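You operate a simulated robot arm through the tools that you are given. There is no shell and no other tool. Be economical: measure what you need, move in short steps, check, and stop when the job is done.

Carry out the task below with a simulated robot arm. There is one attempt and no reset: what you move stays moved.

## Task
Pump the small yellow coupler up to 1.5 bar on the test box.
Fine: press SET ZERO once before pumping; seat it, grip TIGHT, test vent CLOSED, and leave it so.

It is judged by the outcome, as a careful person would: the job done as asked, and still so three seconds after it is handed in. It fails if anything else is knocked over, pushed out of place, dropped, spilled or broken.

## Robot
A 7-joint arm with a two-finger parallel gripper, fixed in place. Base frame: the origin is at the foot of the arm, x ahead of it, y to its left, z up. Units: cm, degrees, N and s.
With the tool pointing down near the work surface it reaches from about 22 to 58 cm from the base axis. Its first joint turns from -66.0 to 66.0 degrees. Payload 2.5 kg.
The TCP is the grasp point between the finger pads, 2.3 cm short of the fingertips. In the tool frame z runs along the fingers and y along their closing line. Largest opening 9.4 cm; finger width 3.8, thickness 1; the body of the gripper, 5.4 by 9.6 cm, starts 3.9 cm behind the TCP.
Orientation is that of the tool frame in the base frame, as [roll, pitch, yaw] about the fixed x, y, z axes, in that order (R = Rz(yaw) Ry(pitch) Rx(roll)). With the fingers straight down and closing along the base's y, the tool's x points along the base's -x, its y along +y and its z along -z.

## Interface
- The arm moves only by the tool step_arm. Its arguments are lists of equal length, an entry for each row: "slide": the shift along the tool's x, y, z in units of 20 mm (1.0 is 20 mm), a list of three; "rotation": the turn, a rotation vector about the tool's x, y, z in units of 6 degrees (1.0 is 6 degrees), a list of three; "hand": the closure, from 0 (fully open) to 1 (shut). In form: {"slide": [[x, y, z], ...], "rotation": [[rx, ry, rz], ...], "hand": [hand, ...]}. A call has 1 to 8 rows; each row shifts and turns the commanded pose from where the row before left it, along the tool's axes as they then stand. A call with a number of a shift or a turn outside -1 to 1 is refused whole. A row lasts 0.2 s, in which the tool goes at most 5 cm and 8.6 degrees; a call with a longer step from one row to the next is refused whole, and so is a gripper value outside its range. A pose out of reach is approached as far as the arm can. The call stops where the force on the tool passes 40 N (or 10 N more than at its start, if that is more) or the arm is blocked; 0.2 s more then pass. The fingers move at their own pace (about 10.8 cm/s each) and stop on an object; they squeeze with about 25 N. The grip force told is the motor's: it shows also when the fingers shut on nothing. Time passes only in rows, and 0.2 s behind the last, so rows that do not move let the fingers close. It gives the time, the measured TCP pose, the force on the tool (base axes), the opening and the grip force at its end, in the units of the frame above (readings bear some noise).
- Cameras (640 x 400 px; columns grow to the right, rows downward): "scene" is fixed at [12.63, -40.76, 55.17]; the picture's right is [0.80, -0.60, 0.00], its down [-0.29, -0.39, -0.87] and it looks along [0.52, 0.70, -0.49] (base axes); focal length 348 px, centre (320, 200). "wrist" rides on the gripper at [8.7, 1.6, -7.5] in the tool frame; the picture's right is [-0.18, 0.98, 0.00], its down [-0.58, -0.11, -0.81] and it looks along [-0.79, -0.15, 0.59] (tool axes); focal length 243 px, centre (320, 200). There is no depth. A picture from a camera that has moved, and an enlarged one, comes with that camera's place and axes in the base frame and with its lens.
- capture(camera): a new picture of that camera. The clock stands still meanwhile.
- inspect(camera, box): a new picture of the part [left, top, right, bottom] of that camera's present view, enlarged. The clock stands still meanwhile.
- hand_in(): hands the job in; it is judged then, once.

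Work in short steps. Places have to be worked out from the pictures, the camera data and where the tool is seen: move nearer, look again, correct. Check each grasp and each placing, and mend what went wrong. You have 120 turns and 84 pictures in all, those below and enlarged ones among them. Open the gripper and draw the arm clear of the work before you hand the job in, unless the task says otherwise; then end with one line.

The tools are called after ">>>" as a command line: name --argument value ..., lists and objects as JSON in quotes. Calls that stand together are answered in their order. step_arm: Moves the arm, as the interface text tells. Its arguments: {"type":"object","properties":{"slide":{"type":"array","items":{"type":"array","items":{"type":"number"}}},"rotation":{"type":"array","items":{"type":"array","items":{"type":"number"}}},"hand":{"type":"array","items":{"type":"number"}}},"required":["slide","rotation","hand"]} The other tools are called the same way: capture (camera) takes a picture; inspect (camera, box) takes an enlarged picture of a part of a camera's view; hand_in () hands the job in.

At the start:

```text
t: 0.0
eef_pos: [42.74, -16.48, 39.64]
orientation: [179.8, 0.1, -179.9]
wrist_force: [-0.2, -0.8, -0.4]
width: 9.39
finger_force: 0.2
```

scene: 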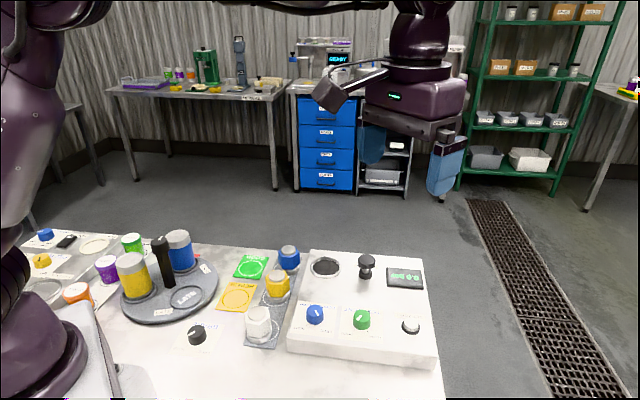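
wrist: 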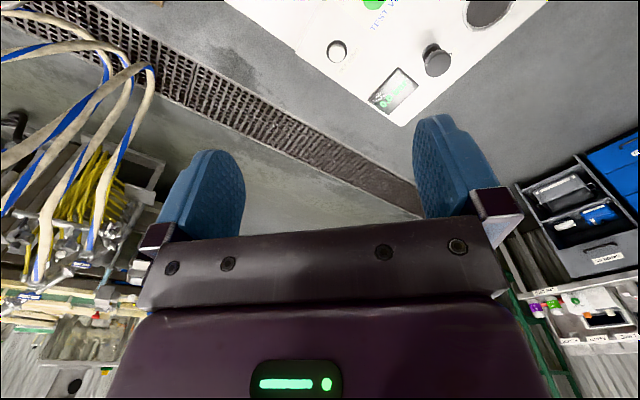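

The scene shows a test box on the right with knobs, a plunger and a display, and couplers on a tray and a turntable. I'll enlarge both areas to read the labels.

>>> inspect --camera "scene" --box '[280, 240, 450, 370]'

>>> inspect --camera "scene" --box '[180, 230, 320, 360]'

>>> inspect --camera "scene" --box '[10, 220, 230, 340]'

```text
3.08 times, centred on (365, 305) of scene
camera zoom: at [12.63, -40.76, 55.17], right [0.8, -0.6, 0.0], down [-0.29, -0.39, -0.87], along [0.52, 0.7, -0.49], focal length 1071 px, centre (182, -123)
```

zoom: 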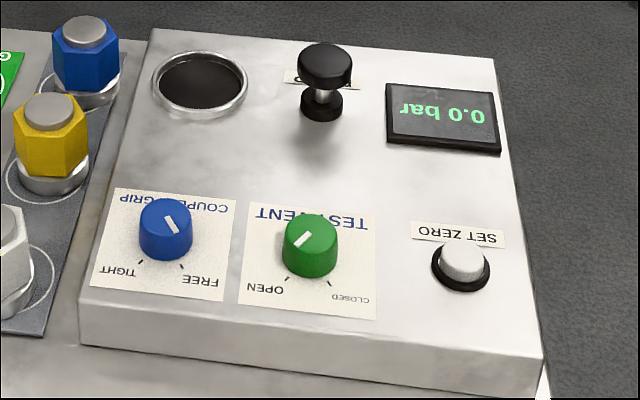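

```text
3.08 times, centred on (250, 295) of scene
camera zoom: at [12.63, -40.76, 55.17], right [0.8, -0.6, 0.0], down [-0.29, -0.39, -0.87], along [0.52, 0.7, -0.49], focal length 1071 px, centre (535, -92)
```

zoom: 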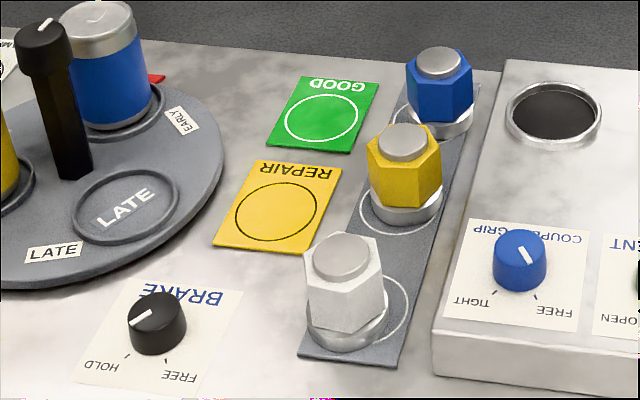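

```text
2.91 times, centred on (120, 280) of scene
camera zoom: at [12.63, -40.76, 55.17], right [0.8, -0.6, 0.0], down [-0.29, -0.39, -0.87], along [0.52, 0.7, -0.49], focal length 1013 px, centre (902, -33)
```

zoom: 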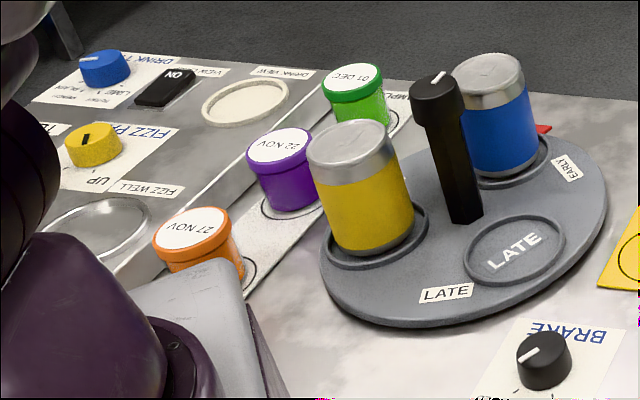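

From the scene view I place the yellow hex coupler near (38, 8) and the socket near (50, 7). The grip knob is near (39, -3), the vent knob near (46, -9), the zero button near (52, -15) and the pump near (55, 0). The knobs read FREE and OPEN; I'll move the wrist camera back for a second, more precise view.

>>> step_arm --slide '[[0.7, 0.9, 0.4], [0.7, 0.9, 0.4], [0.7, 0.9, 0.4], [0.7, 0.9, 0.4], [0.7, 0.9, 0.4], [0.7, 0.9, 0.4], [0.7, 0.9, 0.4]]' --rotation '[[0, 0, 0], [0, 0, 0], [0, 0, 0], [0, 0, 0], [0, 0, 0], [0, 0, 0], [0, 0, 0]]' --hand '[0, 0, 0, 0, 0, 0, 0]'

>>> capture --camera "wrist"

```text
t: 1.6
eef_pos: [32.94, -3.76, 33.95]
orientation: [179.9, 0.1, -179.9]
wrist_force: [0.2, 0.9, 0.0]
width: 9.41
finger_force: 0.0
```

```text
78 pictures are left
camera wrist: at [24.15, -2.13, 41.6], right [0.18, 0.98, 0.0], down [0.58, -0.11, 0.81], along [0.79, -0.15, -0.59], focal length 243 px, centre (320, 200)
```

wrist: 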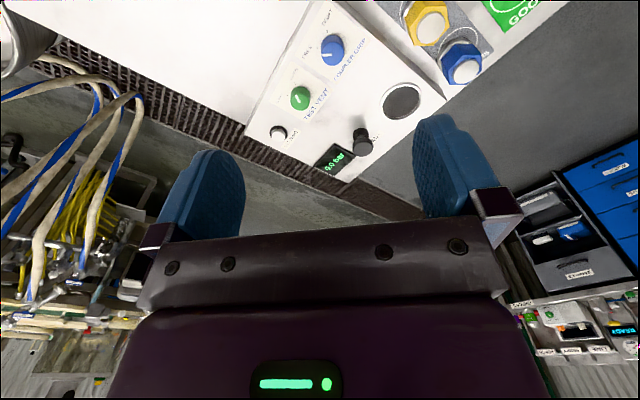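

The wrist view gives the socket at about (49.3, 7.1), which agrees with the scene estimate. I'll zoom in for more accurate positions.

>>> inspect --camera "wrist" --box '[240, 0, 440, 180]'

>>> inspect --camera "wrist" --box '[380, 0, 540, 100]'

```text
2.22 times, centred on (340, 90) of wrist
camera zoom: at [24.15, -2.13, 41.6], right [0.18, 0.98, 0.0], down [0.58, -0.11, 0.81], along [0.79, -0.15, -0.59], focal length 539 px, centre (276, 444)
```

zoom: 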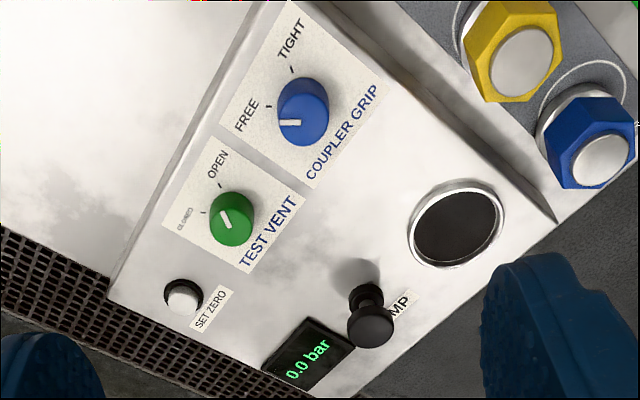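

```text
4.00 times, centred on (460, 50) of wrist
camera zoom: at [24.15, -2.13, 41.6], right [0.18, 0.98, 0.0], down [0.58, -0.11, 0.81], along [0.79, -0.15, -0.59], focal length 970 px, centre (-240, 800)
```

zoom: 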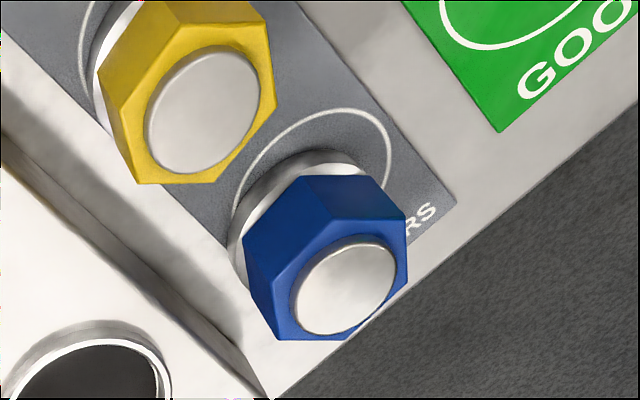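

Triangulating the two views puts the yellow coupler top at (38.4, 9.45, 5.6) and the socket at (49.7, 7.1, 3.9). The hex flats have their normal near 48°, so I'll move above the coupler and yaw -42° to close along the tray row.

>>> step_arm --slide '[[-0.34, 0.825, 1.0], [-0.34, 0.825, 1.0], [-0.34, 0.825, 1.0], [-0.34, 0.825, 1.0], [-0.34, 0.825, 1.0], [-0.34, 0.825, 1.0], [-0.34, 0.825, 1.0], [-0.34, 0.825, 1.0]]' --rotation '[[0, 0, 0], [0, 0, 0], [0, 0, 0], [0, 0, 0], [0, 0, 0], [0, 0, 0], [0, 0, 0], [0, 0, 0]]' --hand '[0, 0, 0, 0, 0, 0, 0, 0]'

>>> step_arm --slide '[[0, 0, 0], [0, 0, 0], [0, 0, 0], [0, 0, 0], [0, 0, 0], [0, 0, 0], [0, 0, 0]]' --rotation '[[0, 0, 1], [0, 0, 1], [0, 0, 1], [0, 0, 1], [0, 0, 1], [0, 0, 1], [0, 0, 1]]' --hand '[0, 0, 0, 0, 0, 0, 0]'

>>> capture --camera "wrist"

>>> capture --camera "scene"

```text
t: 3.4
eef_pos: [38.36, 9.12, 18.23]
orientation: [179.8, 0.2, -179.9]
wrist_force: [-0.2, -1.3, 0.4]
width: 9.42
finger_force: 0.1
```

```text
t: 5.0
eef_pos: [38.31, 9.47, 18.08]
orientation: [179.9, 0.0, 138.0]
wrist_force: [-0.2, 0.2, 0.2]
width: 9.4
finger_force: 0.0
```

```text
75 pictures are left
camera wrist: at [32.91, 16.5, 25.7], right [0.79, 0.61, 0.0], down [0.36, -0.47, 0.81], along [0.49, -0.64, -0.59], focal length 243 px, centre (320, 200)
```

wrist: 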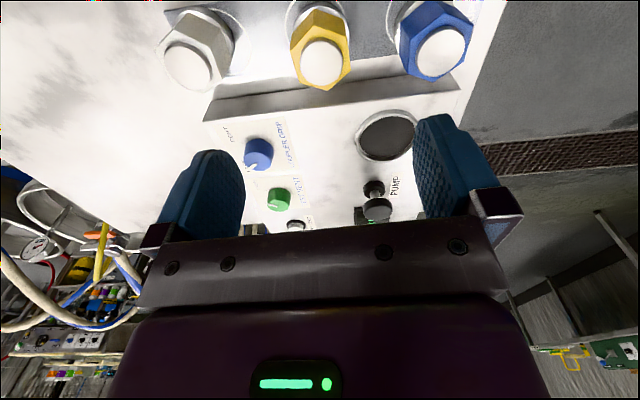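

```text
74 pictures are left
```

scene: 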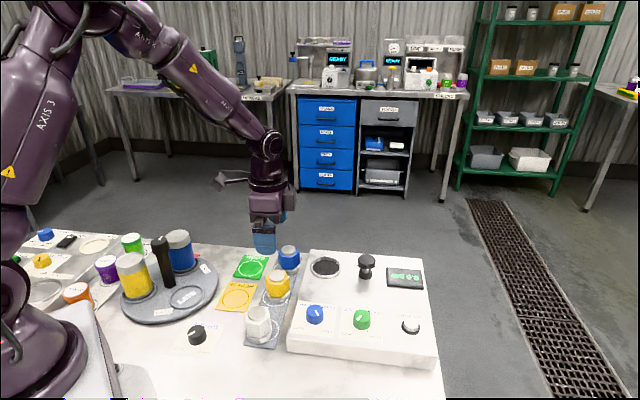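

The camera now looks straight across the tray. I'll zoom on the couplers for centre position and hex orientation.

>>> inspect --camera "wrist" --box '[240, 0, 400, 100]'

>>> inspect --camera "wrist" --box '[210, 90, 430, 230]'

```text
4.00 times, centred on (320, 50) of wrist
camera zoom: at [32.91, 16.5, 25.7], right [0.79, 0.61, 0.0], down [0.36, -0.47, 0.81], along [0.49, -0.64, -0.59], focal length 970 px, centre (320, 800)
```

zoom: 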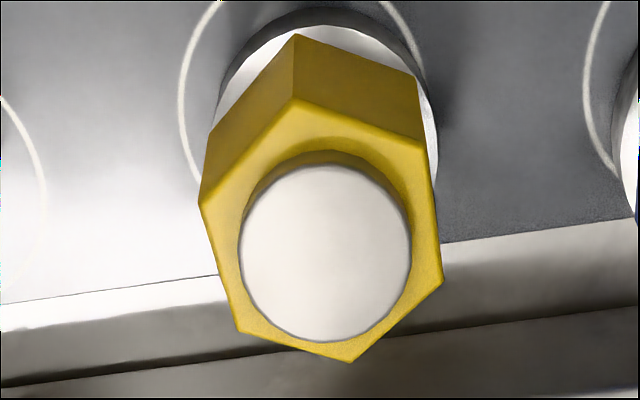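

```text
2.86 times, centred on (320, 160) of wrist
camera zoom: at [32.91, 16.5, 25.7], right [0.79, 0.61, 0.0], down [0.36, -0.47, 0.81], along [0.49, -0.64, -0.59], focal length 693 px, centre (320, 314)
```

zoom: 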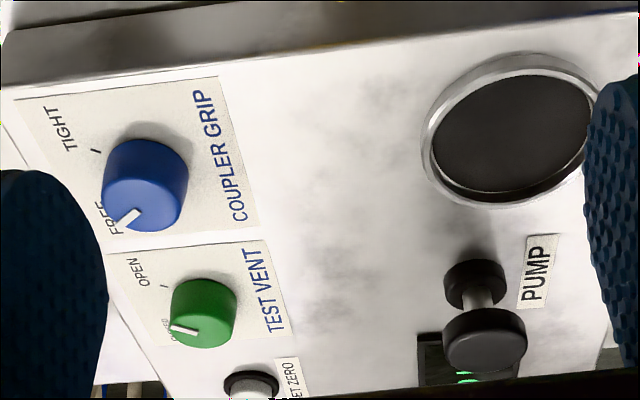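

The coupler centre comes out at (38.5, 9.35) with its flat normal at about 50°. I'll correct the yaw by 2.4°, shift slightly, lower to TCP z ≈ 4.8 and then close.

>>> step_arm --slide '[[-0.1, 0, 0.8], [0, 0, 1], [0, 0, 1], [0, 0, 1], [0, 0, 1], [0, 0, 1], [0, 0, 0.8]]' --rotation '[[0, 0, -0.4], [0, 0, 0], [0, 0, 0], [0, 0, 0], [0, 0, 0], [0, 0, 0], [0, 0, 0]]' --hand '[0, 0, 0, 0, 0, 0, 0]'

>>> capture --camera "scene"

>>> capture --camera "wrist"

```text
t: 6.6
eef_pos: [38.66, 9.47, 5.03]
orientation: [179.8, 0.0, 140.5]
wrist_force: [-0.6, 0.7, 0.5]
width: 9.39
finger_force: 0.1
```

```text
71 pictures are left
```

scene: 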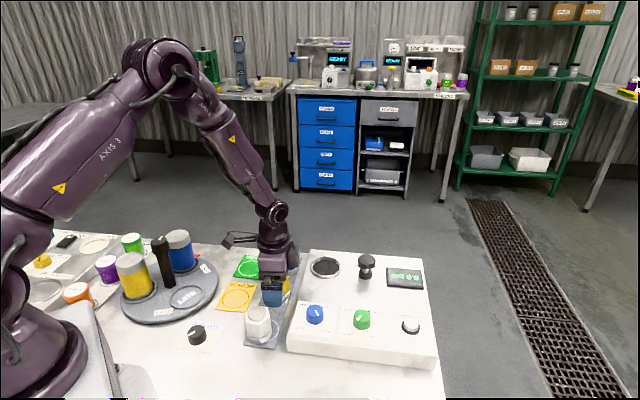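

```text
70 pictures are left
camera wrist: at [32.84, 16.16, 12.53], right [0.77, 0.64, 0.0], down [0.38, -0.45, 0.81], along [0.52, -0.62, -0.59], focal length 243 px, centre (320, 200)
```

wrist: 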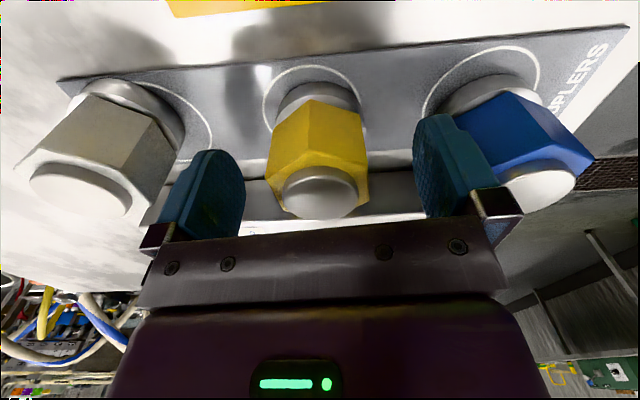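

The coupler is centred between the fingers with both neighbours clear. I'll close, then lift a little.

>>> step_arm --slide '[[0, 0, 0.1], [0, 0, 0], [0, 0, 0], [0, 0, 0], [0, 0, -0.6], [0, 0, -1], [0, 0, -1]]' --rotation '[[0, 0, 0], [0, 0, 0], [0, 0, 0], [0, 0, 0], [0, 0, 0], [0, 0, 0], [0, 0, 0]]' --hand '[1, 1, 1, 1, 1, 1, 1]'

>>> capture --camera "wrist"

```text
t: 8.2
eef_pos: [38.49, 9.33, 10.0]
orientation: [179.8, -0.1, 140.5]
wrist_force: [0.0, -0.8, -0.4]
width: 0.02
finger_force: 25.2
```

```text
69 pictures are left
camera wrist: at [32.8, 16.19, 17.51], right [0.77, 0.64, 0.0], down [0.38, -0.45, 0.81], along [0.52, -0.62, -0.59], focal length 243 px, centre (320, 200)
```

wrist: 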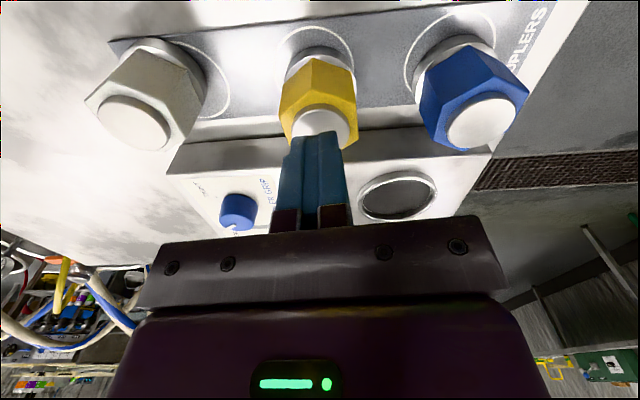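

The fingers shut on nothing, yet the coupler stands where it was, so it may have slipped on the lift. I'll reopen, go lower and check the opening before lifting.

>>> step_arm --slide '[[0, 0, 0], [0, 0, 0], [0, 0, 0], [0, 0, 0], [0, 0, 1], [0, 0, 1], [0, 0, 0.8]]' --rotation '[[0, 0, 0], [0, 0, 0], [0, 0, 0], [0, 0, 0], [0, 0, 0], [0, 0, 0], [0, 0, 0]]' --hand '[0, 0, 0, 0, 0, 0, 0]'

>>> step_arm --slide '[[0, 0, 0], [0, 0, 0], [0, 0, 0], [0, 0, 0]]' --rotation '[[0, 0, 0], [0, 0, 0], [0, 0, 0], [0, 0, 0]]' --hand '[1, 1, 1, 1]'

>>> capture --camera "wrist"

```text
t: 9.8
eef_pos: [38.68, 9.41, 4.24]
orientation: [179.8, 0.1, 140.5]
wrist_force: [0.1, 0.0, -0.3]
width: 9.41
finger_force: 0.0
```

```text
t: 10.8
eef_pos: [38.59, 9.39, 4.43]
orientation: [179.8, 0.1, 140.5]
wrist_force: [1.8, 0.7, 4.4]
width: 4.4
finger_force: 25.4
```

```text
68 pictures are left
camera wrist: at [32.84, 16.21, 11.82], right [0.77, 0.64, 0.0], down [0.38, -0.45, 0.81], along [0.52, -0.62, -0.59], focal length 243 px, centre (320, 200)
```

wrist: 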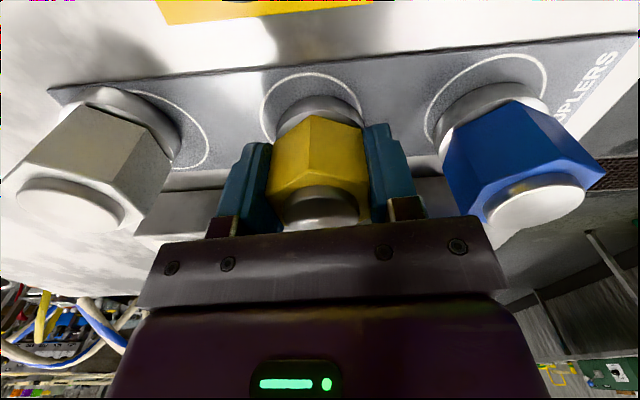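

It is gripped at 4.4 cm. I'll lift gently and check the width.

>>> step_arm --slide '[[0, 0, -0.1], [0, 0, -0.2], [0, 0, -0.2]]' --rotation '[[0, 0, 0], [0, 0, 0], [0, 0, 0]]' --hand '[1, 1, 1]'

>>> capture --camera "wrist"

```text
t: 11.6
eef_pos: [38.48, 9.26, 5.26]
orientation: [180.0, 0.0, 140.6]
wrist_force: [-0.9, -0.1, -1.0]
width: 4.42
finger_force: 25.2
```

```text
67 pictures are left
camera wrist: at [32.79, 16.16, 12.84], right [0.77, 0.64, 0.0], down [0.38, -0.45, 0.81], along [0.52, -0.62, -0.59], focal length 243 px, centre (320, 200)
```

wrist: 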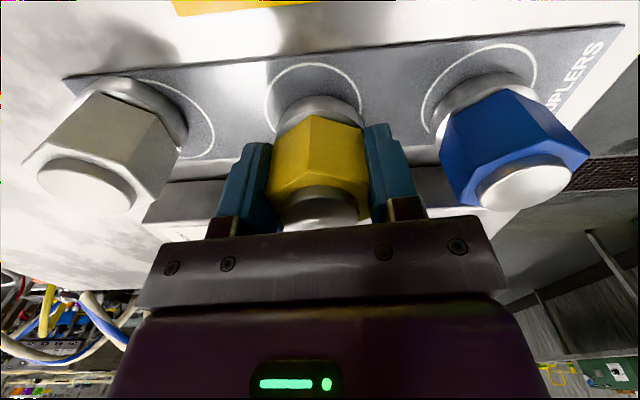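

The coupler is rising with the fingers. I'll continue the lift.

>>> step_arm --slide '[[0, 0, -0.3], [0, 0, -0.5], [0, 0, -0.5], [0, 0, -0.5]]' --rotation '[[0, 0, 0], [0, 0, 0], [0, 0, 0], [0, 0, 0]]' --hand '[1, 1, 1, 1]'

>>> capture --camera "wrist"

>>> inspect --camera "scene" --box '[220, 200, 380, 330]'

```text
t: 12.6
eef_pos: [38.47, 9.19, 8.88]
orientation: [179.9, 0.0, 140.6]
wrist_force: [0.5, 0.9, -1.6]
width: 4.4
finger_force: 25.2
```

```text
66 pictures are left
camera wrist: at [32.72, 16.08, 16.45], right [0.77, 0.64, 0.0], down [0.38, -0.45, 0.81], along [0.52, -0.62, -0.59], focal length 243 px, centre (320, 200)
```

wrist: 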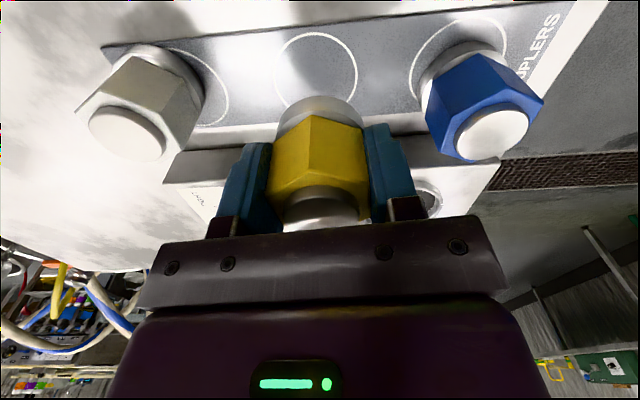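

```text
3.08 times, centred on (300, 265) of scene
camera zoom: at [12.63, -40.76, 55.17], right [0.8, -0.6, 0.0], down [-0.29, -0.39, -0.87], along [0.52, 0.7, -0.49], focal length 1071 px, centre (382, 0)
```

zoom: 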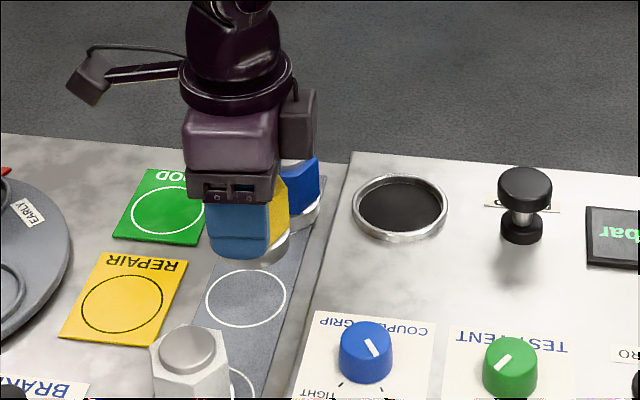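

The coupler is held and clear. I'll raise it 2 cm and carry it over the socket at (49.55, 7.05).

>>> step_arm --slide '[[0, 0, -0.5], [0, 0, -0.5], [-0.83, 0.448, 0], [-0.83, 0.448, 0], [-0.83, 0.448, 0], [-0.83, 0.448, 0], [-0.83, 0.448, 0], [-0.83, 0.448, 0]]' --rotation '[[0, 0, 0], [0, 0, 0], [0, 0, 0], [0, 0, 0], [0, 0, 0], [0, 0, 0], [0, 0, 0], [0, 0, 0]]' --hand '[1, 1, 1, 1, 1, 1, 1, 1]'

>>> capture --camera "wrist"

>>> inspect --camera "scene" --box '[240, 200, 400, 330]'

```text
t: 14.4
eef_pos: [49.61, 7.16, 10.98]
orientation: [179.9, 0.0, 140.4]
wrist_force: [-0.4, -1.4, -1.1]
width: 4.38
finger_force: 25.2
```

```text
64 pictures are left
camera wrist: at [43.79, 14.03, 18.52], right [0.77, 0.64, 0.0], down [0.38, -0.45, 0.81], along [0.52, -0.62, -0.59], focal length 243 px, centre (320, 200)
```

wrist: 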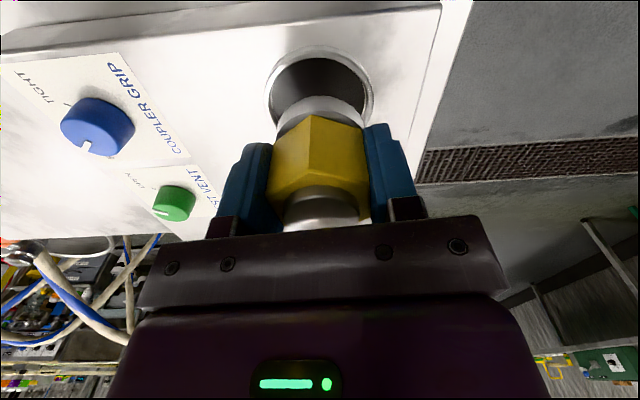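

```text
3.08 times, centred on (320, 265) of scene
camera zoom: at [12.63, -40.76, 55.17], right [0.8, -0.6, 0.0], down [-0.29, -0.39, -0.87], along [0.52, 0.7, -0.49], focal length 1071 px, centre (320, 0)
```

zoom: 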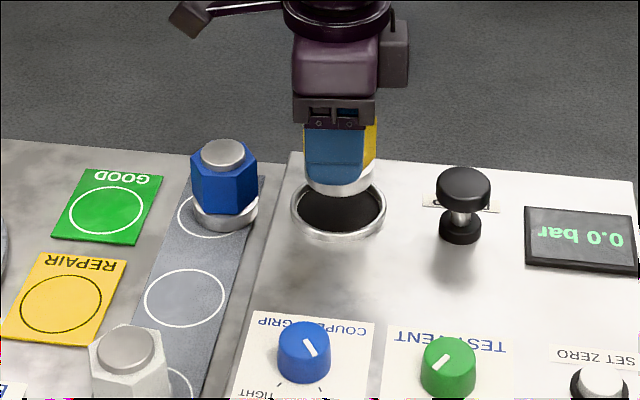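

It is aligned to within a few millimetres. I'll shift 2 mm along tool x and lower until the base is just above the rim.

>>> step_arm --slide '[[0.1, 0, 0.4], [0, 0, 0.4], [0, 0, 0.4]]' --rotation '[[0, 0, 0], [0, 0, 0], [0, 0, 0]]' --hand '[1, 1, 1]'

>>> inspect --camera "wrist" --box '[210, 40, 430, 230]'

>>> inspect --camera "scene" --box '[280, 210, 380, 290]'

```text
t: 15.2
eef_pos: [49.5, 7.36, 8.54]
orientation: [179.8, 0.1, 140.5]
wrist_force: [-0.5, -0.2, -0.7]
width: 4.39
finger_force: 25.1
```

```text
2.11 times, centred on (320, 135) of wrist
camera zoom: at [43.71, 14.12, 16.07], right [0.77, 0.64, 0.0], down [0.38, -0.46, 0.81], along [0.52, -0.62, -0.59], focal length 511 px, centre (320, 337)
```

zoom: 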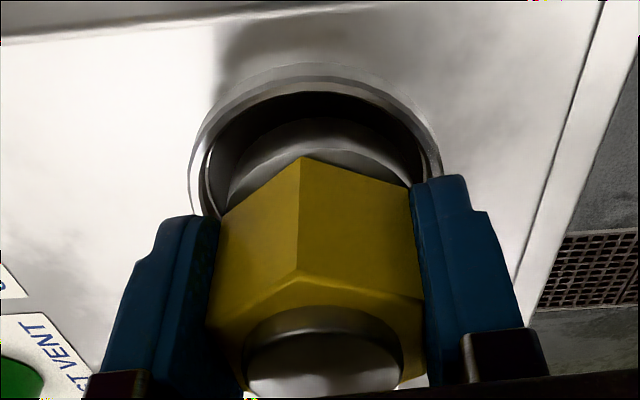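

```text
5.00 times, centred on (330, 250) of scene
camera zoom: at [12.63, -40.76, 55.17], right [0.8, -0.6, 0.0], down [-0.29, -0.39, -0.87], along [0.52, 0.7, -0.49], focal length 1741 px, centre (270, -50)
```

zoom: 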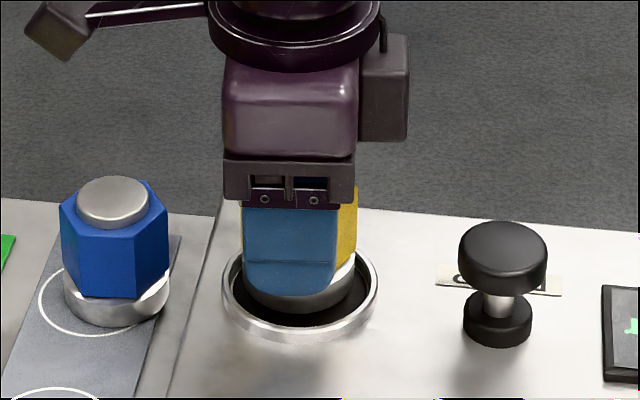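

The base is about 0.6 cm above the rim and nearly centred. I'll lower in small steps until contact.

>>> step_arm --slide '[[0, -0.07, 0.2], [0, 0, 0.2], [0, 0, 0.2], [0, 0, 0.15]]' --rotation '[[0, 0, 0], [0, 0, 0], [0, 0, 0], [0, 0, 0]]' --hand '[1, 1, 1, 1]'

>>> inspect --camera "wrist" --box '[210, 40, 430, 230]'

>>> inspect --camera "scene" --box '[280, 210, 380, 290]'

```text
t: 16.0
eef_pos: [49.62, 7.22, 7.94]
orientation: [179.7, 0.2, 140.7]
wrist_force: [-3.0, -1.0, 4.8]
width: 4.38
finger_force: 24.5
stopped in row 3: the force on the tool passed its limit (the readings are from after the stop); the commanded pose is now the measured one
```

```text
2.11 times, centred on (320, 135) of wrist
camera zoom: at [43.79, 13.99, 15.44], right [0.77, 0.64, 0.01], down [0.38, -0.46, 0.81], along [0.52, -0.62, -0.59], focal length 511 px, centre (320, 337)
```

zoom: 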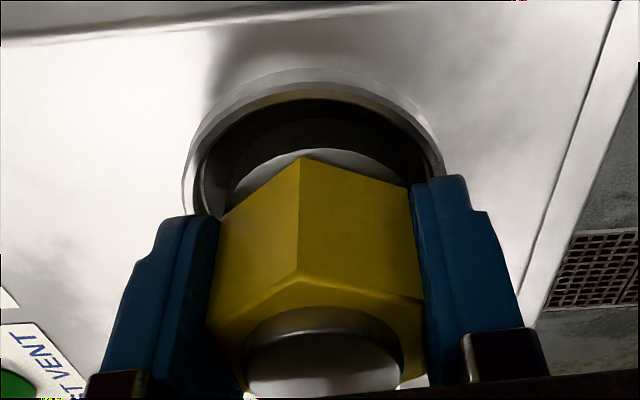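

```text
5.00 times, centred on (330, 250) of scene
camera zoom: at [12.62, -40.76, 55.17], right [0.8, -0.6, 0.0], down [-0.29, -0.39, -0.87], along [0.52, 0.7, -0.49], focal length 1741 px, centre (270, -50)
```

zoom: 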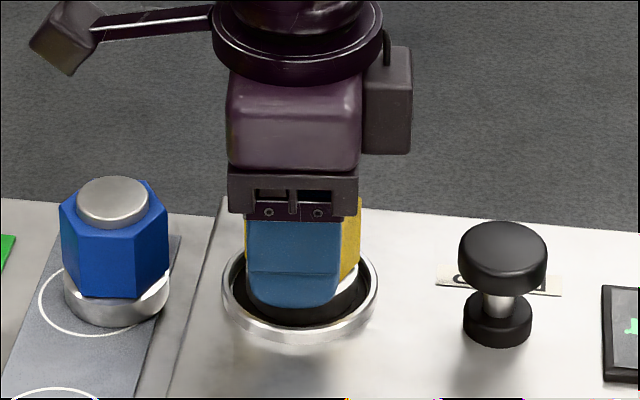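

It touched down at TCP z 7.94, inside the ring. I'll look closer to judge centring.

>>> inspect --camera "scene" --box '[304, 240, 354, 282]'

>>> inspect --camera "wrist" --box '[260, 60, 380, 140]'

```text
9.52 times, centred on (329, 261) of scene
camera zoom: at [12.62, -40.76, 55.17], right [0.8, -0.6, 0.0], down [-0.29, -0.39, -0.87], along [0.52, 0.7, -0.49], focal length 3316 px, centre (234, -381)
```

zoom: 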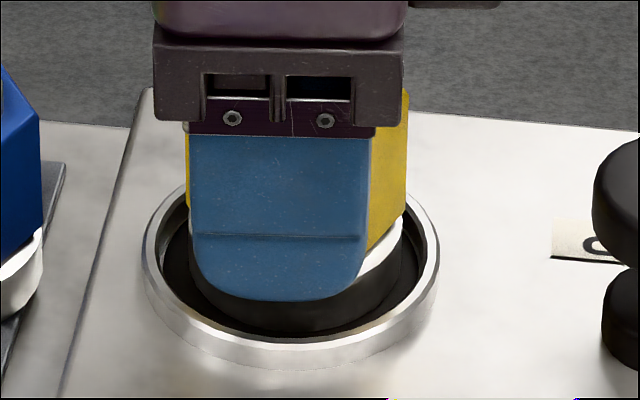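

```text
5.00 times, centred on (320, 100) of wrist
camera zoom: at [43.79, 13.99, 15.44], right [0.77, 0.64, 0.01], down [0.38, -0.46, 0.81], along [0.52, -0.62, -0.59], focal length 1213 px, centre (320, 700)
```

zoom: 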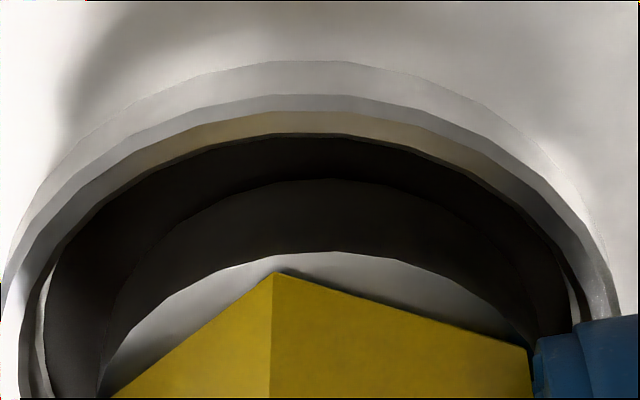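

The coupler sits on the socket floor inside the raised ring, centred to within a few millimetres. I'll release it and rise.

>>> step_arm --slide '[[0, 0, 0], [0, 0, 0], [0, 0, 0], [0, 0, 0], [0, 0, -0.5], [0, 0, -1], [0, 0, -1], [0, 0, -1]]' --rotation '[[0, 0, 0], [0, 0, 0], [0, 0, 0], [0, 0, 0], [0, 0, 0], [0, 0, 0], [0, 0, 0], [0, 0, 0]]' --hand '[0, 0, 0, 0, 0, 0, 0, 0]'

>>> inspect --camera "scene" --box '[280, 230, 450, 350]'

>>> capture --camera "wrist"

```text
t: 17.8
eef_pos: [49.55, 7.14, 14.95]
orientation: [179.7, 0.2, 140.5]
wrist_force: [0.6, 0.6, 0.0]
width: 9.4
finger_force: 0.1
```

```text
3.33 times, centred on (365, 290) of scene
camera zoom: at [12.63, -40.76, 55.17], right [0.8, -0.6, 0.0], down [-0.29, -0.39, -0.87], along [0.52, 0.7, -0.49], focal length 1161 px, centre (170, -100)
```

zoom: 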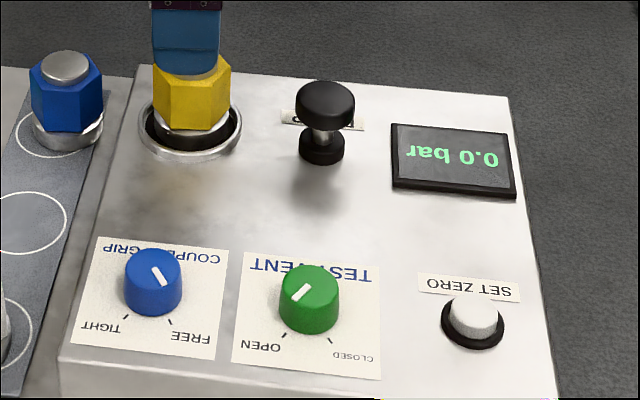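

```text
55 pictures are left
camera wrist: at [43.82, 13.95, 22.5], right [0.77, 0.64, 0.01], down [0.37, -0.46, 0.81], along [0.52, -0.62, -0.59], focal length 243 px, centre (320, 200)
```

wrist: 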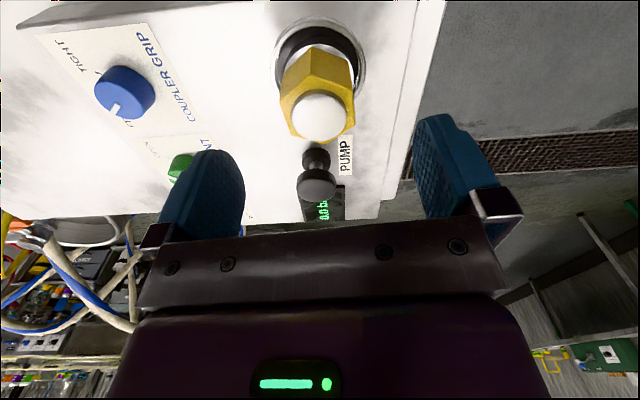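

The coupler is seated and upright. Next is the grip knob at (39.2, -3.3), top z ≈ 6.2: it turns clockwise from above by about 75° from FREE to TIGHT. I'll go above it with the closing line near 85°.

>>> step_arm --slide '[[0.084, -0.915, 0], [0.084, -0.915, 0], [0.084, -0.915, 0], [0.084, -0.915, 0], [0.084, -0.915, 0], [0.084, -0.915, 0], [0.084, -0.915, 0], [0.084, -0.915, 0]]' --rotation '[[0, 0, 0], [0, 0, 0], [0, 0, 0], [0, 0, 0], [0, 0, 0], [0, 0, 0], [0, 0, 0], [0, 0, 0]]' --hand '[0, 0, 0, 0, 0, 0, 0, 0]'

>>> step_arm --slide '[[0, 0, 0], [0, 0, 0], [0, 0, 0], [0, 0, 0], [0, 0, 0], [0, 0, 0]]' --rotation '[[0, 0, -0.95], [0, 0, -0.96], [0, 0, -0.96], [0, 0, -0.96], [0, 0, -0.96], [0, 0, -0.96]]' --hand '[0, 0, 0, 0, 0, 0]'

>>> capture --camera "wrist"

```text
t: 19.6
eef_pos: [39.34, -3.34, 14.78]
orientation: [179.6, 0.2, 140.5]
wrist_force: [0.6, -0.3, 0.3]
width: 9.4
finger_force: 0.0
```

```text
t: 21.0
eef_pos: [39.33, -3.35, 14.68]
orientation: [179.8, 0.3, 175.1]
wrist_force: [-1.1, 0.2, 0.0]
width: 9.38
finger_force: 0.0
```

```text
54 pictures are left
camera wrist: at [30.59, -0.85, 22.36], right [0.27, 0.96, 0.0], down [0.57, -0.16, 0.81], along [0.78, -0.21, -0.59], focal length 243 px, centre (320, 200)
```

wrist: 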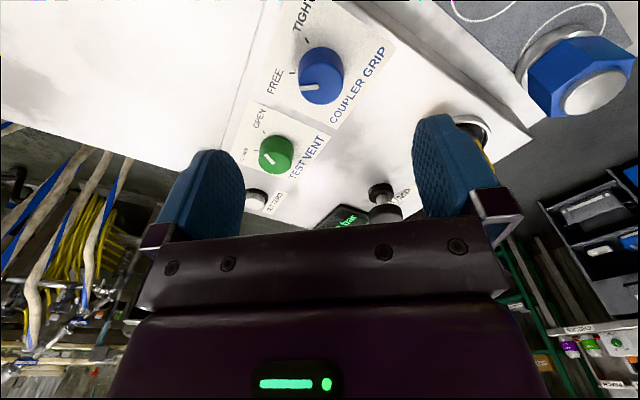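

The knob appears at (39.3, -3.15), right below the TCP. I'll descend to z ≈ 6.9 and close on it.

>>> step_arm --slide '[[0, 0.07, 0.9], [0, 0, 1], [0, 0, 1], [0, 0, 1], [0, 0, 0], [0, 0, 0], [0, 0, 0], [0, 0, 0]]' --rotation '[[0, 0, 0], [0, 0, 0], [0, 0, 0], [0, 0, 0], [0, 0, 0], [0, 0, 0], [0, 0, 0], [0, 0, 0]]' --hand '[0, 0, 0, 0, 0.5, 1, 1, 1]'

>>> capture --camera "wrist"

```text
t: 22.8
eef_pos: [39.18, -3.15, 7.1]
orientation: [179.8, 0.4, 175.0]
wrist_force: [2.5, 0.1, -9.1]
width: 3.17
finger_force: 45.2
```

```text
53 pictures are left
camera wrist: at [30.55, -0.75, 14.59], right [0.27, 0.96, 0.0], down [0.56, -0.16, 0.81], along [0.78, -0.21, -0.59], focal length 243 px, centre (320, 200)
```

wrist: 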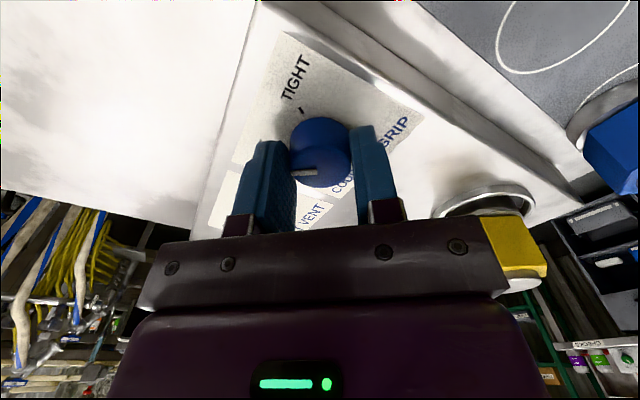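

The knob is gripped at 3.17 cm. I'll turn clockwise from above (tool z positive) by 42°, then check.

>>> step_arm --slide '[[0, 0, 0], [0, 0, 0], [0, 0, 0], [0, 0, 0], [0, 0, 0], [0, 0, 0], [0, 0, 0]]' --rotation '[[0, 0, 1], [0, 0, 1], [0, 0, 1], [0, 0, 1], [0, 0, 1], [0, 0, 1], [0, 0, 1]]' --hand '[1, 1, 1, 1, 1, 1, 1]'

>>> capture --camera "wrist"

```text
t: 24.6
eef_pos: [39.2, -3.19, 7.18]
orientation: [179.7, 0.1, 132.9]
wrist_force: [-1.4, 0.0, 2.2]
width: 3.16
finger_force: 45.2
stopped in row 7: the force on the tool passed its limit (the readings are from after the stop); the commanded pose is now the measured one
```

```text
52 pictures are left
camera wrist: at [34.36, 4.36, 14.63], right [0.85, 0.53, 0.01], down [0.31, -0.5, 0.81], along [0.43, -0.68, -0.59], focal length 243 px, centre (320, 200)
```

wrist: 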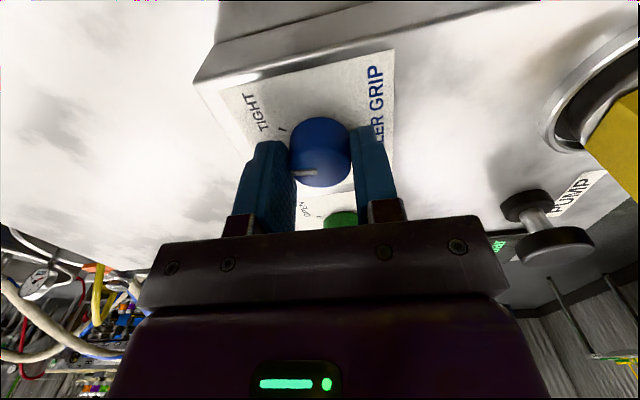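

The knob turned with the fingers by 42°. I'll turn it another 30° in smaller steps.

>>> step_arm --slide '[[0, 0, 0], [0, 0, 0], [0, 0, 0], [0, 0, 0], [0, 0, 0], [0, 0, 0], [0, 0, 0], [0, 0, 0]]' --rotation '[[0, 0, 0.65], [0, 0, 0.65], [0, 0, 0.65], [0, 0, 0.65], [0, 0, 0.65], [0, 0, 0.65], [0, 0, 0.65], [0, 0, 0.65]]' --hand '[1, 1, 1, 1, 1, 1, 1, 1]'

>>> capture --camera "wrist"

>>> inspect --camera "scene" --box '[280, 230, 450, 350]'

```text
t: 26.4
eef_pos: [39.1, -3.16, 6.93]
orientation: [179.6, -0.1, 101.8]
wrist_force: [7.4, 5.4, -1.6]
width: 3.17
finger_force: 45.0
```

```text
51 pictures are left
camera wrist: at [38.9, 5.71, 14.67], right [1.0, 0.02, 0.01], down [0.01, -0.59, 0.8], along [0.02, -0.8, -0.59], focal length 243 px, centre (320, 200)
```

wrist: 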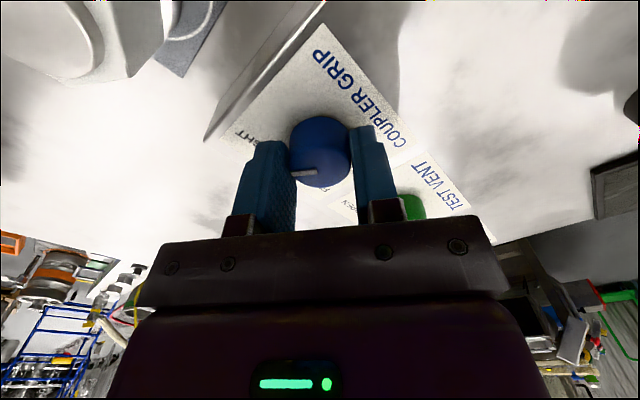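

```text
3.33 times, centred on (365, 290) of scene
camera zoom: at [12.63, -40.76, 55.17], right [0.8, -0.6, 0.0], down [-0.29, -0.39, -0.87], along [0.52, 0.7, -0.49], focal length 1161 px, centre (170, -100)
```

zoom: 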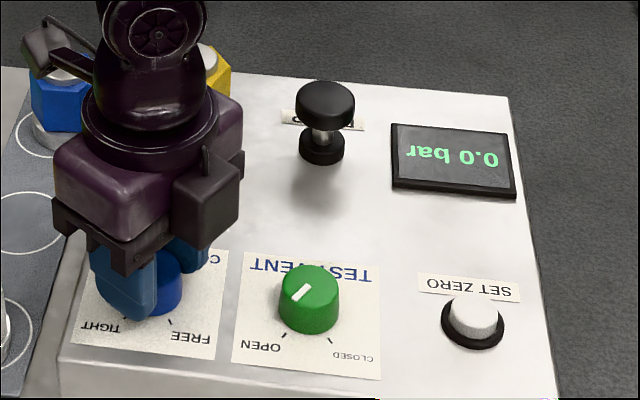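

It has turned 73° and the lateral force suggests it is near its stop. I'll release, rise and check the pointer.

>>> step_arm --slide '[[0, 0, 0], [0, 0, 0], [0, 0, 0], [0, 0, -0.5], [0, 0, -1], [0, 0, -1], [0, 0, -1]]' --rotation '[[0, 0, 0], [0, 0, 0], [0, 0, 0], [0, 0, 0], [0, 0, 0], [0, 0, 0], [0, 0, 0]]' --hand '[0.3, 0.3, 0.3, 0.3, 0.3, 0.3, 0.3]'

>>> inspect --camera "wrist" --box '[240, 30, 400, 130]'

```text
t: 27.9
eef_pos: [39.14, -3.23, 14.08]
orientation: [179.7, -0.1, 101.7]
wrist_force: [-0.2, 0.1, 0.2]
width: 6.58
finger_force: 0.0
```

```text
4.00 times, centred on (320, 80) of wrist
camera zoom: at [38.81, 5.73, 21.67], right [1.0, 0.02, 0.0], down [0.01, -0.59, 0.8], along [0.02, -0.8, -0.59], focal length 970 px, centre (320, 680)
```

zoom: 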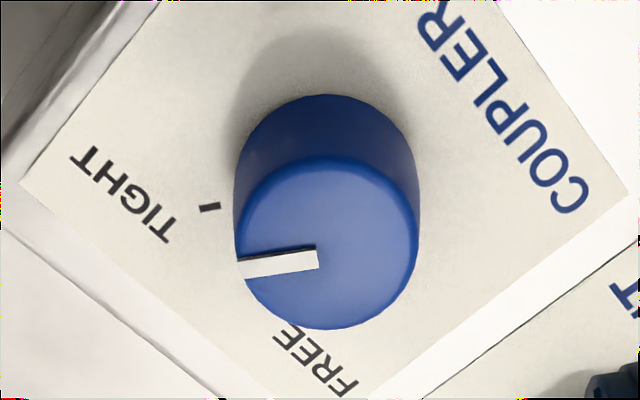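

The pointer looks at or slightly past the TIGHT tick. I'll zoom in more for an exact comparison.

>>> inspect --camera "wrist" --box '[280, 50, 352, 95]'

>>> inspect --camera "scene" --box '[290, 290, 390, 352]'

```text
8.89 times, centred on (316, 72) of wrist
camera zoom: at [38.81, 5.73, 21.67], right [1.0, 0.02, 0.0], down [0.01, -0.59, 0.8], along [0.02, -0.8, -0.59], focal length 2157 px, centre (356, 1333)
```

zoom: 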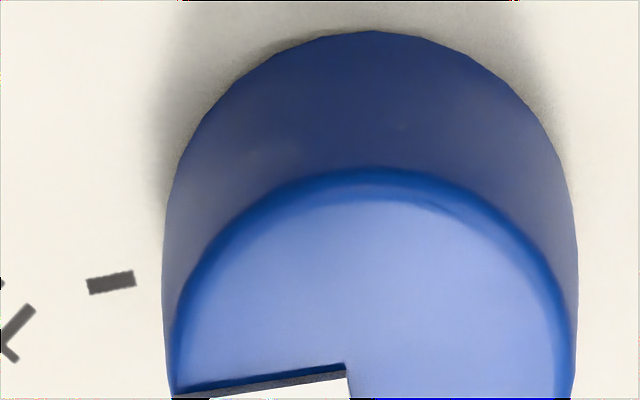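

```text
6.40 times, centred on (340, 321) of scene
camera zoom: at [12.63, -40.76, 55.17], right [0.8, -0.6, 0.0], down [-0.29, -0.39, -0.87], along [0.52, 0.7, -0.49], focal length 2228 px, centre (192, -574)
```

zoom: 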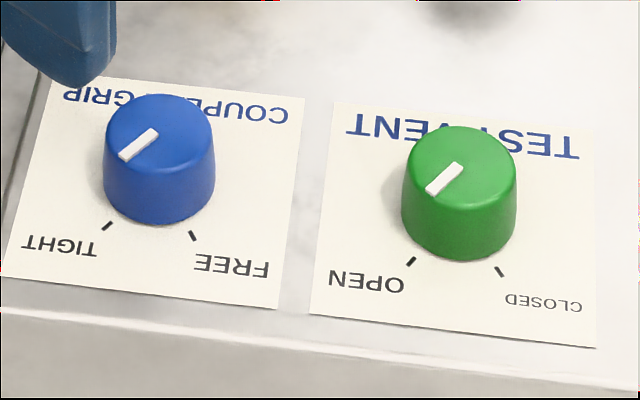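

The pointer matches the TIGHT tick within about 4°. While the vent is still open, I'll go to the SET ZERO button near (51.9, -15.3) with the fingers shut.

>>> step_arm --slide '[[-0.9, 0.627, 0], [-0.9, 0.627, 0], [-0.9, 0.627, 0], [-0.9, 0.627, 0], [-0.9, 0.627, 0], [-0.9, 0.627, 0], [-0.9, 0.627, 0], [-0.9, 0.627, 0]]' --rotation '[[0, 0, 0], [0, 0, 0], [0, 0, 0], [0, 0, 0], [0, 0, 0], [0, 0, 0], [0, 0, 0], [0, 0, 0]]' --hand '[1, 1, 1, 1, 1, 1, 1, 1]'

>>> capture --camera "wrist"

>>> inspect --camera "scene" --box '[320, 220, 480, 350]'

```text
t: 29.8
eef_pos: [51.89, -15.16, 14.14]
orientation: [179.7, -0.1, 101.8]
wrist_force: [0.7, -0.6, -1.1]
width: 0.01
finger_force: 25.4
```

```text
46 pictures are left
camera wrist: at [51.56, -6.32, 21.69], right [1.0, 0.02, 0.01], down [0.01, -0.59, 0.8], along [0.02, -0.8, -0.59], focal length 243 px, centre (320, 200)
```

wrist: 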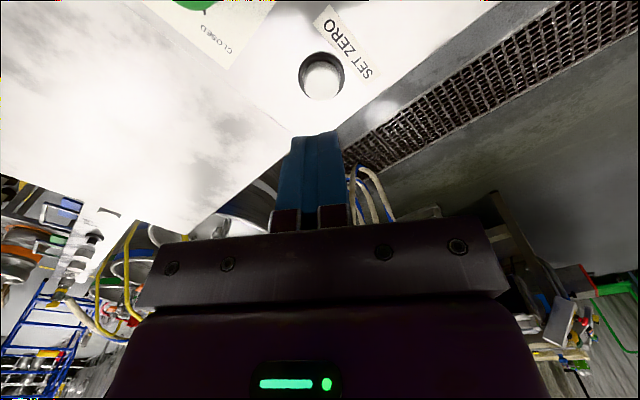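

```text
3.08 times, centred on (400, 285) of scene
camera zoom: at [12.63, -40.76, 55.17], right [0.8, -0.6, 0.0], down [-0.29, -0.39, -0.87], along [0.52, 0.7, -0.49], focal length 1071 px, centre (74, -62)
```

zoom: 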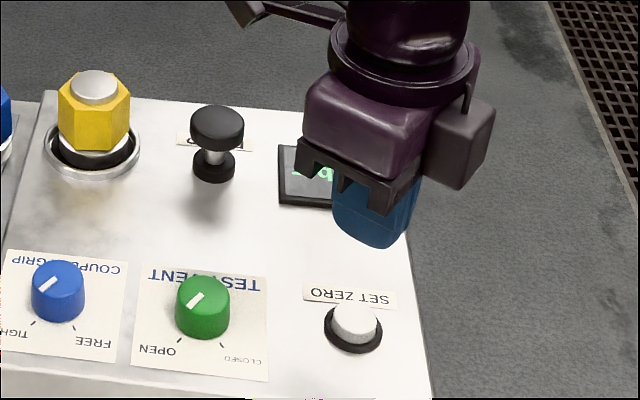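

The button sits under the closed fingertips at about (52.1, -15.1). I'll lower to just above it, then press in small steps.

>>> step_arm --slide '[[0, 0.08, 1], [0, 0, 1], [0, 0, 1]]' --rotation '[[0, 0, 0], [0, 0, 0], [0, 0, 0]]' --hand '[1, 1, 1]'

>>> inspect --camera "scene" --box '[360, 270, 460, 350]'

```text
t: 30.6
eef_pos: [52.11, -15.16, 7.99]
orientation: [179.8, -0.1, 101.7]
wrist_force: [0.5, -0.5, 0.3]
width: 0.01
finger_force: 24.9
```

```text
5.00 times, centred on (410, 310) of scene
camera zoom: at [12.63, -40.76, 55.17], right [0.8, -0.6, 0.0], down [-0.29, -0.39, -0.87], along [0.52, 0.7, -0.49], focal length 1741 px, centre (-130, -350)
```

zoom: 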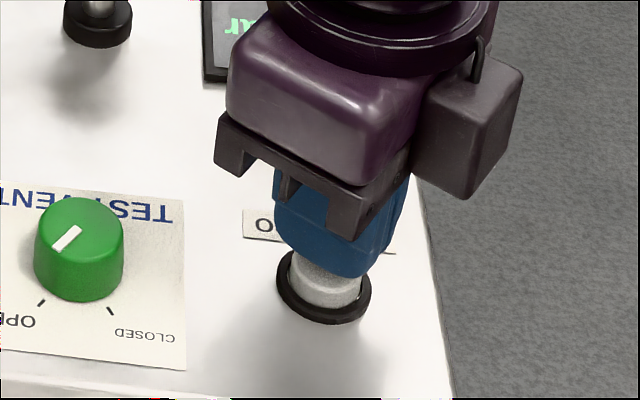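

The fingertips are just over the button. I'll press straight down in 2 mm steps.

>>> step_arm --slide '[[0, 0, 0.15], [0, 0, 0.15], [0, 0, 0.1], [0, 0, 0.1], [0, 0, 0.1]]' --rotation '[[0, 0, 0], [0, 0, 0], [0, 0, 0], [0, 0, 0], [0, 0, 0]]' --hand '[1, 1, 1, 1, 1]'

>>> inspect --camera "scene" --box '[360, 270, 460, 350]'

```text
t: 31.8
eef_pos: [52.02, -15.18, 6.98]
orientation: [179.7, 0.0, 101.6]
wrist_force: [-6.5, 0.3, 11.3]
width: 0.01
finger_force: 24.8
```

```text
5.00 times, centred on (410, 310) of scene
camera zoom: at [12.62, -40.75, 55.17], right [0.8, -0.6, 0.0], down [-0.29, -0.39, -0.87], along [0.52, 0.7, -0.49], focal length 1741 px, centre (-130, -350)
```

zoom: 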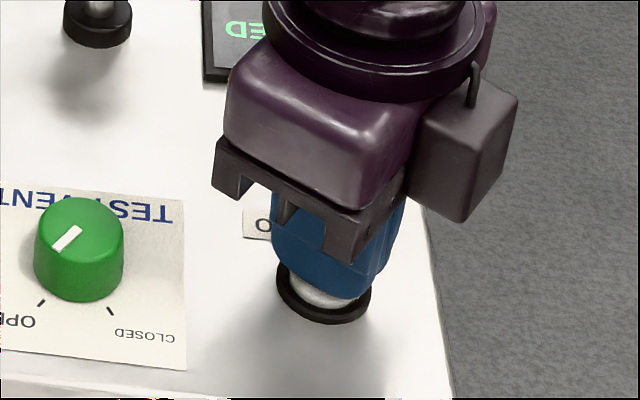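

The display changed to "…ED" (ZEROED), so the press registered. I'll rise and move over the vent knob at about (45.3, -9.25), opening the hand.

>>> step_arm --slide '[[0, 0, -0.9], [0, 0, -0.9], [0, 0, -0.9], [0, 0, -0.9], [0.895, -0.672, 0], [0.895, -0.672, 0], [0.895, -0.672, 0], [0.895, -0.672, 0]]' --rotation '[[0, 0, 0], [0, 0, 0], [0, 0, 0], [0, 0, 0], [0, 0, 0], [0, 0, 0], [0, 0, 0], [0, 0, 0]]' --hand '[1, 1, 1, 1, 0.3, 0.3, 0.3, 0.3]'

>>> capture --camera "wrist"

>>> inspect --camera "scene" --box '[320, 220, 480, 350]'

```text
t: 33.5
eef_pos: [45.26, -9.24, 13.99]
orientation: [179.8, -0.2, 101.9]
wrist_force: [-0.2, 0.1, 0.5]
width: 6.58
finger_force: 0.0
```

```text
42 pictures are left
camera wrist: at [44.97, -0.43, 21.61], right [1.0, 0.02, 0.01], down [0.01, -0.59, 0.8], along [0.02, -0.8, -0.59], focal length 243 px, centre (320, 200)
```

wrist: 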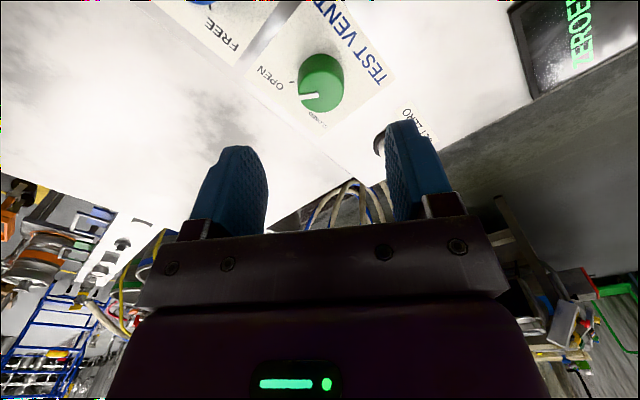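

```text
3.08 times, centred on (400, 285) of scene
camera zoom: at [12.63, -40.76, 55.17], right [0.8, -0.6, 0.0], down [-0.29, -0.39, -0.87], along [0.52, 0.7, -0.49], focal length 1071 px, centre (74, -62)
```

zoom: 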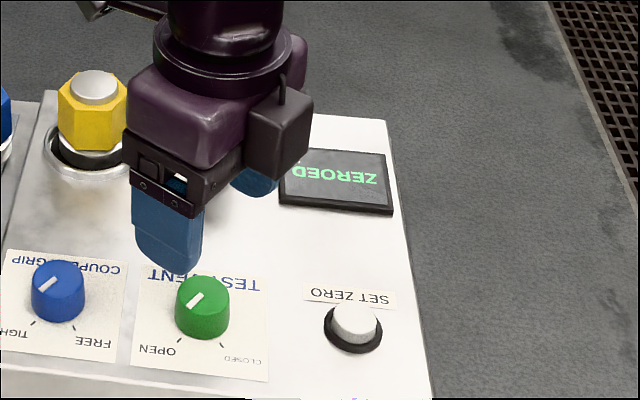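

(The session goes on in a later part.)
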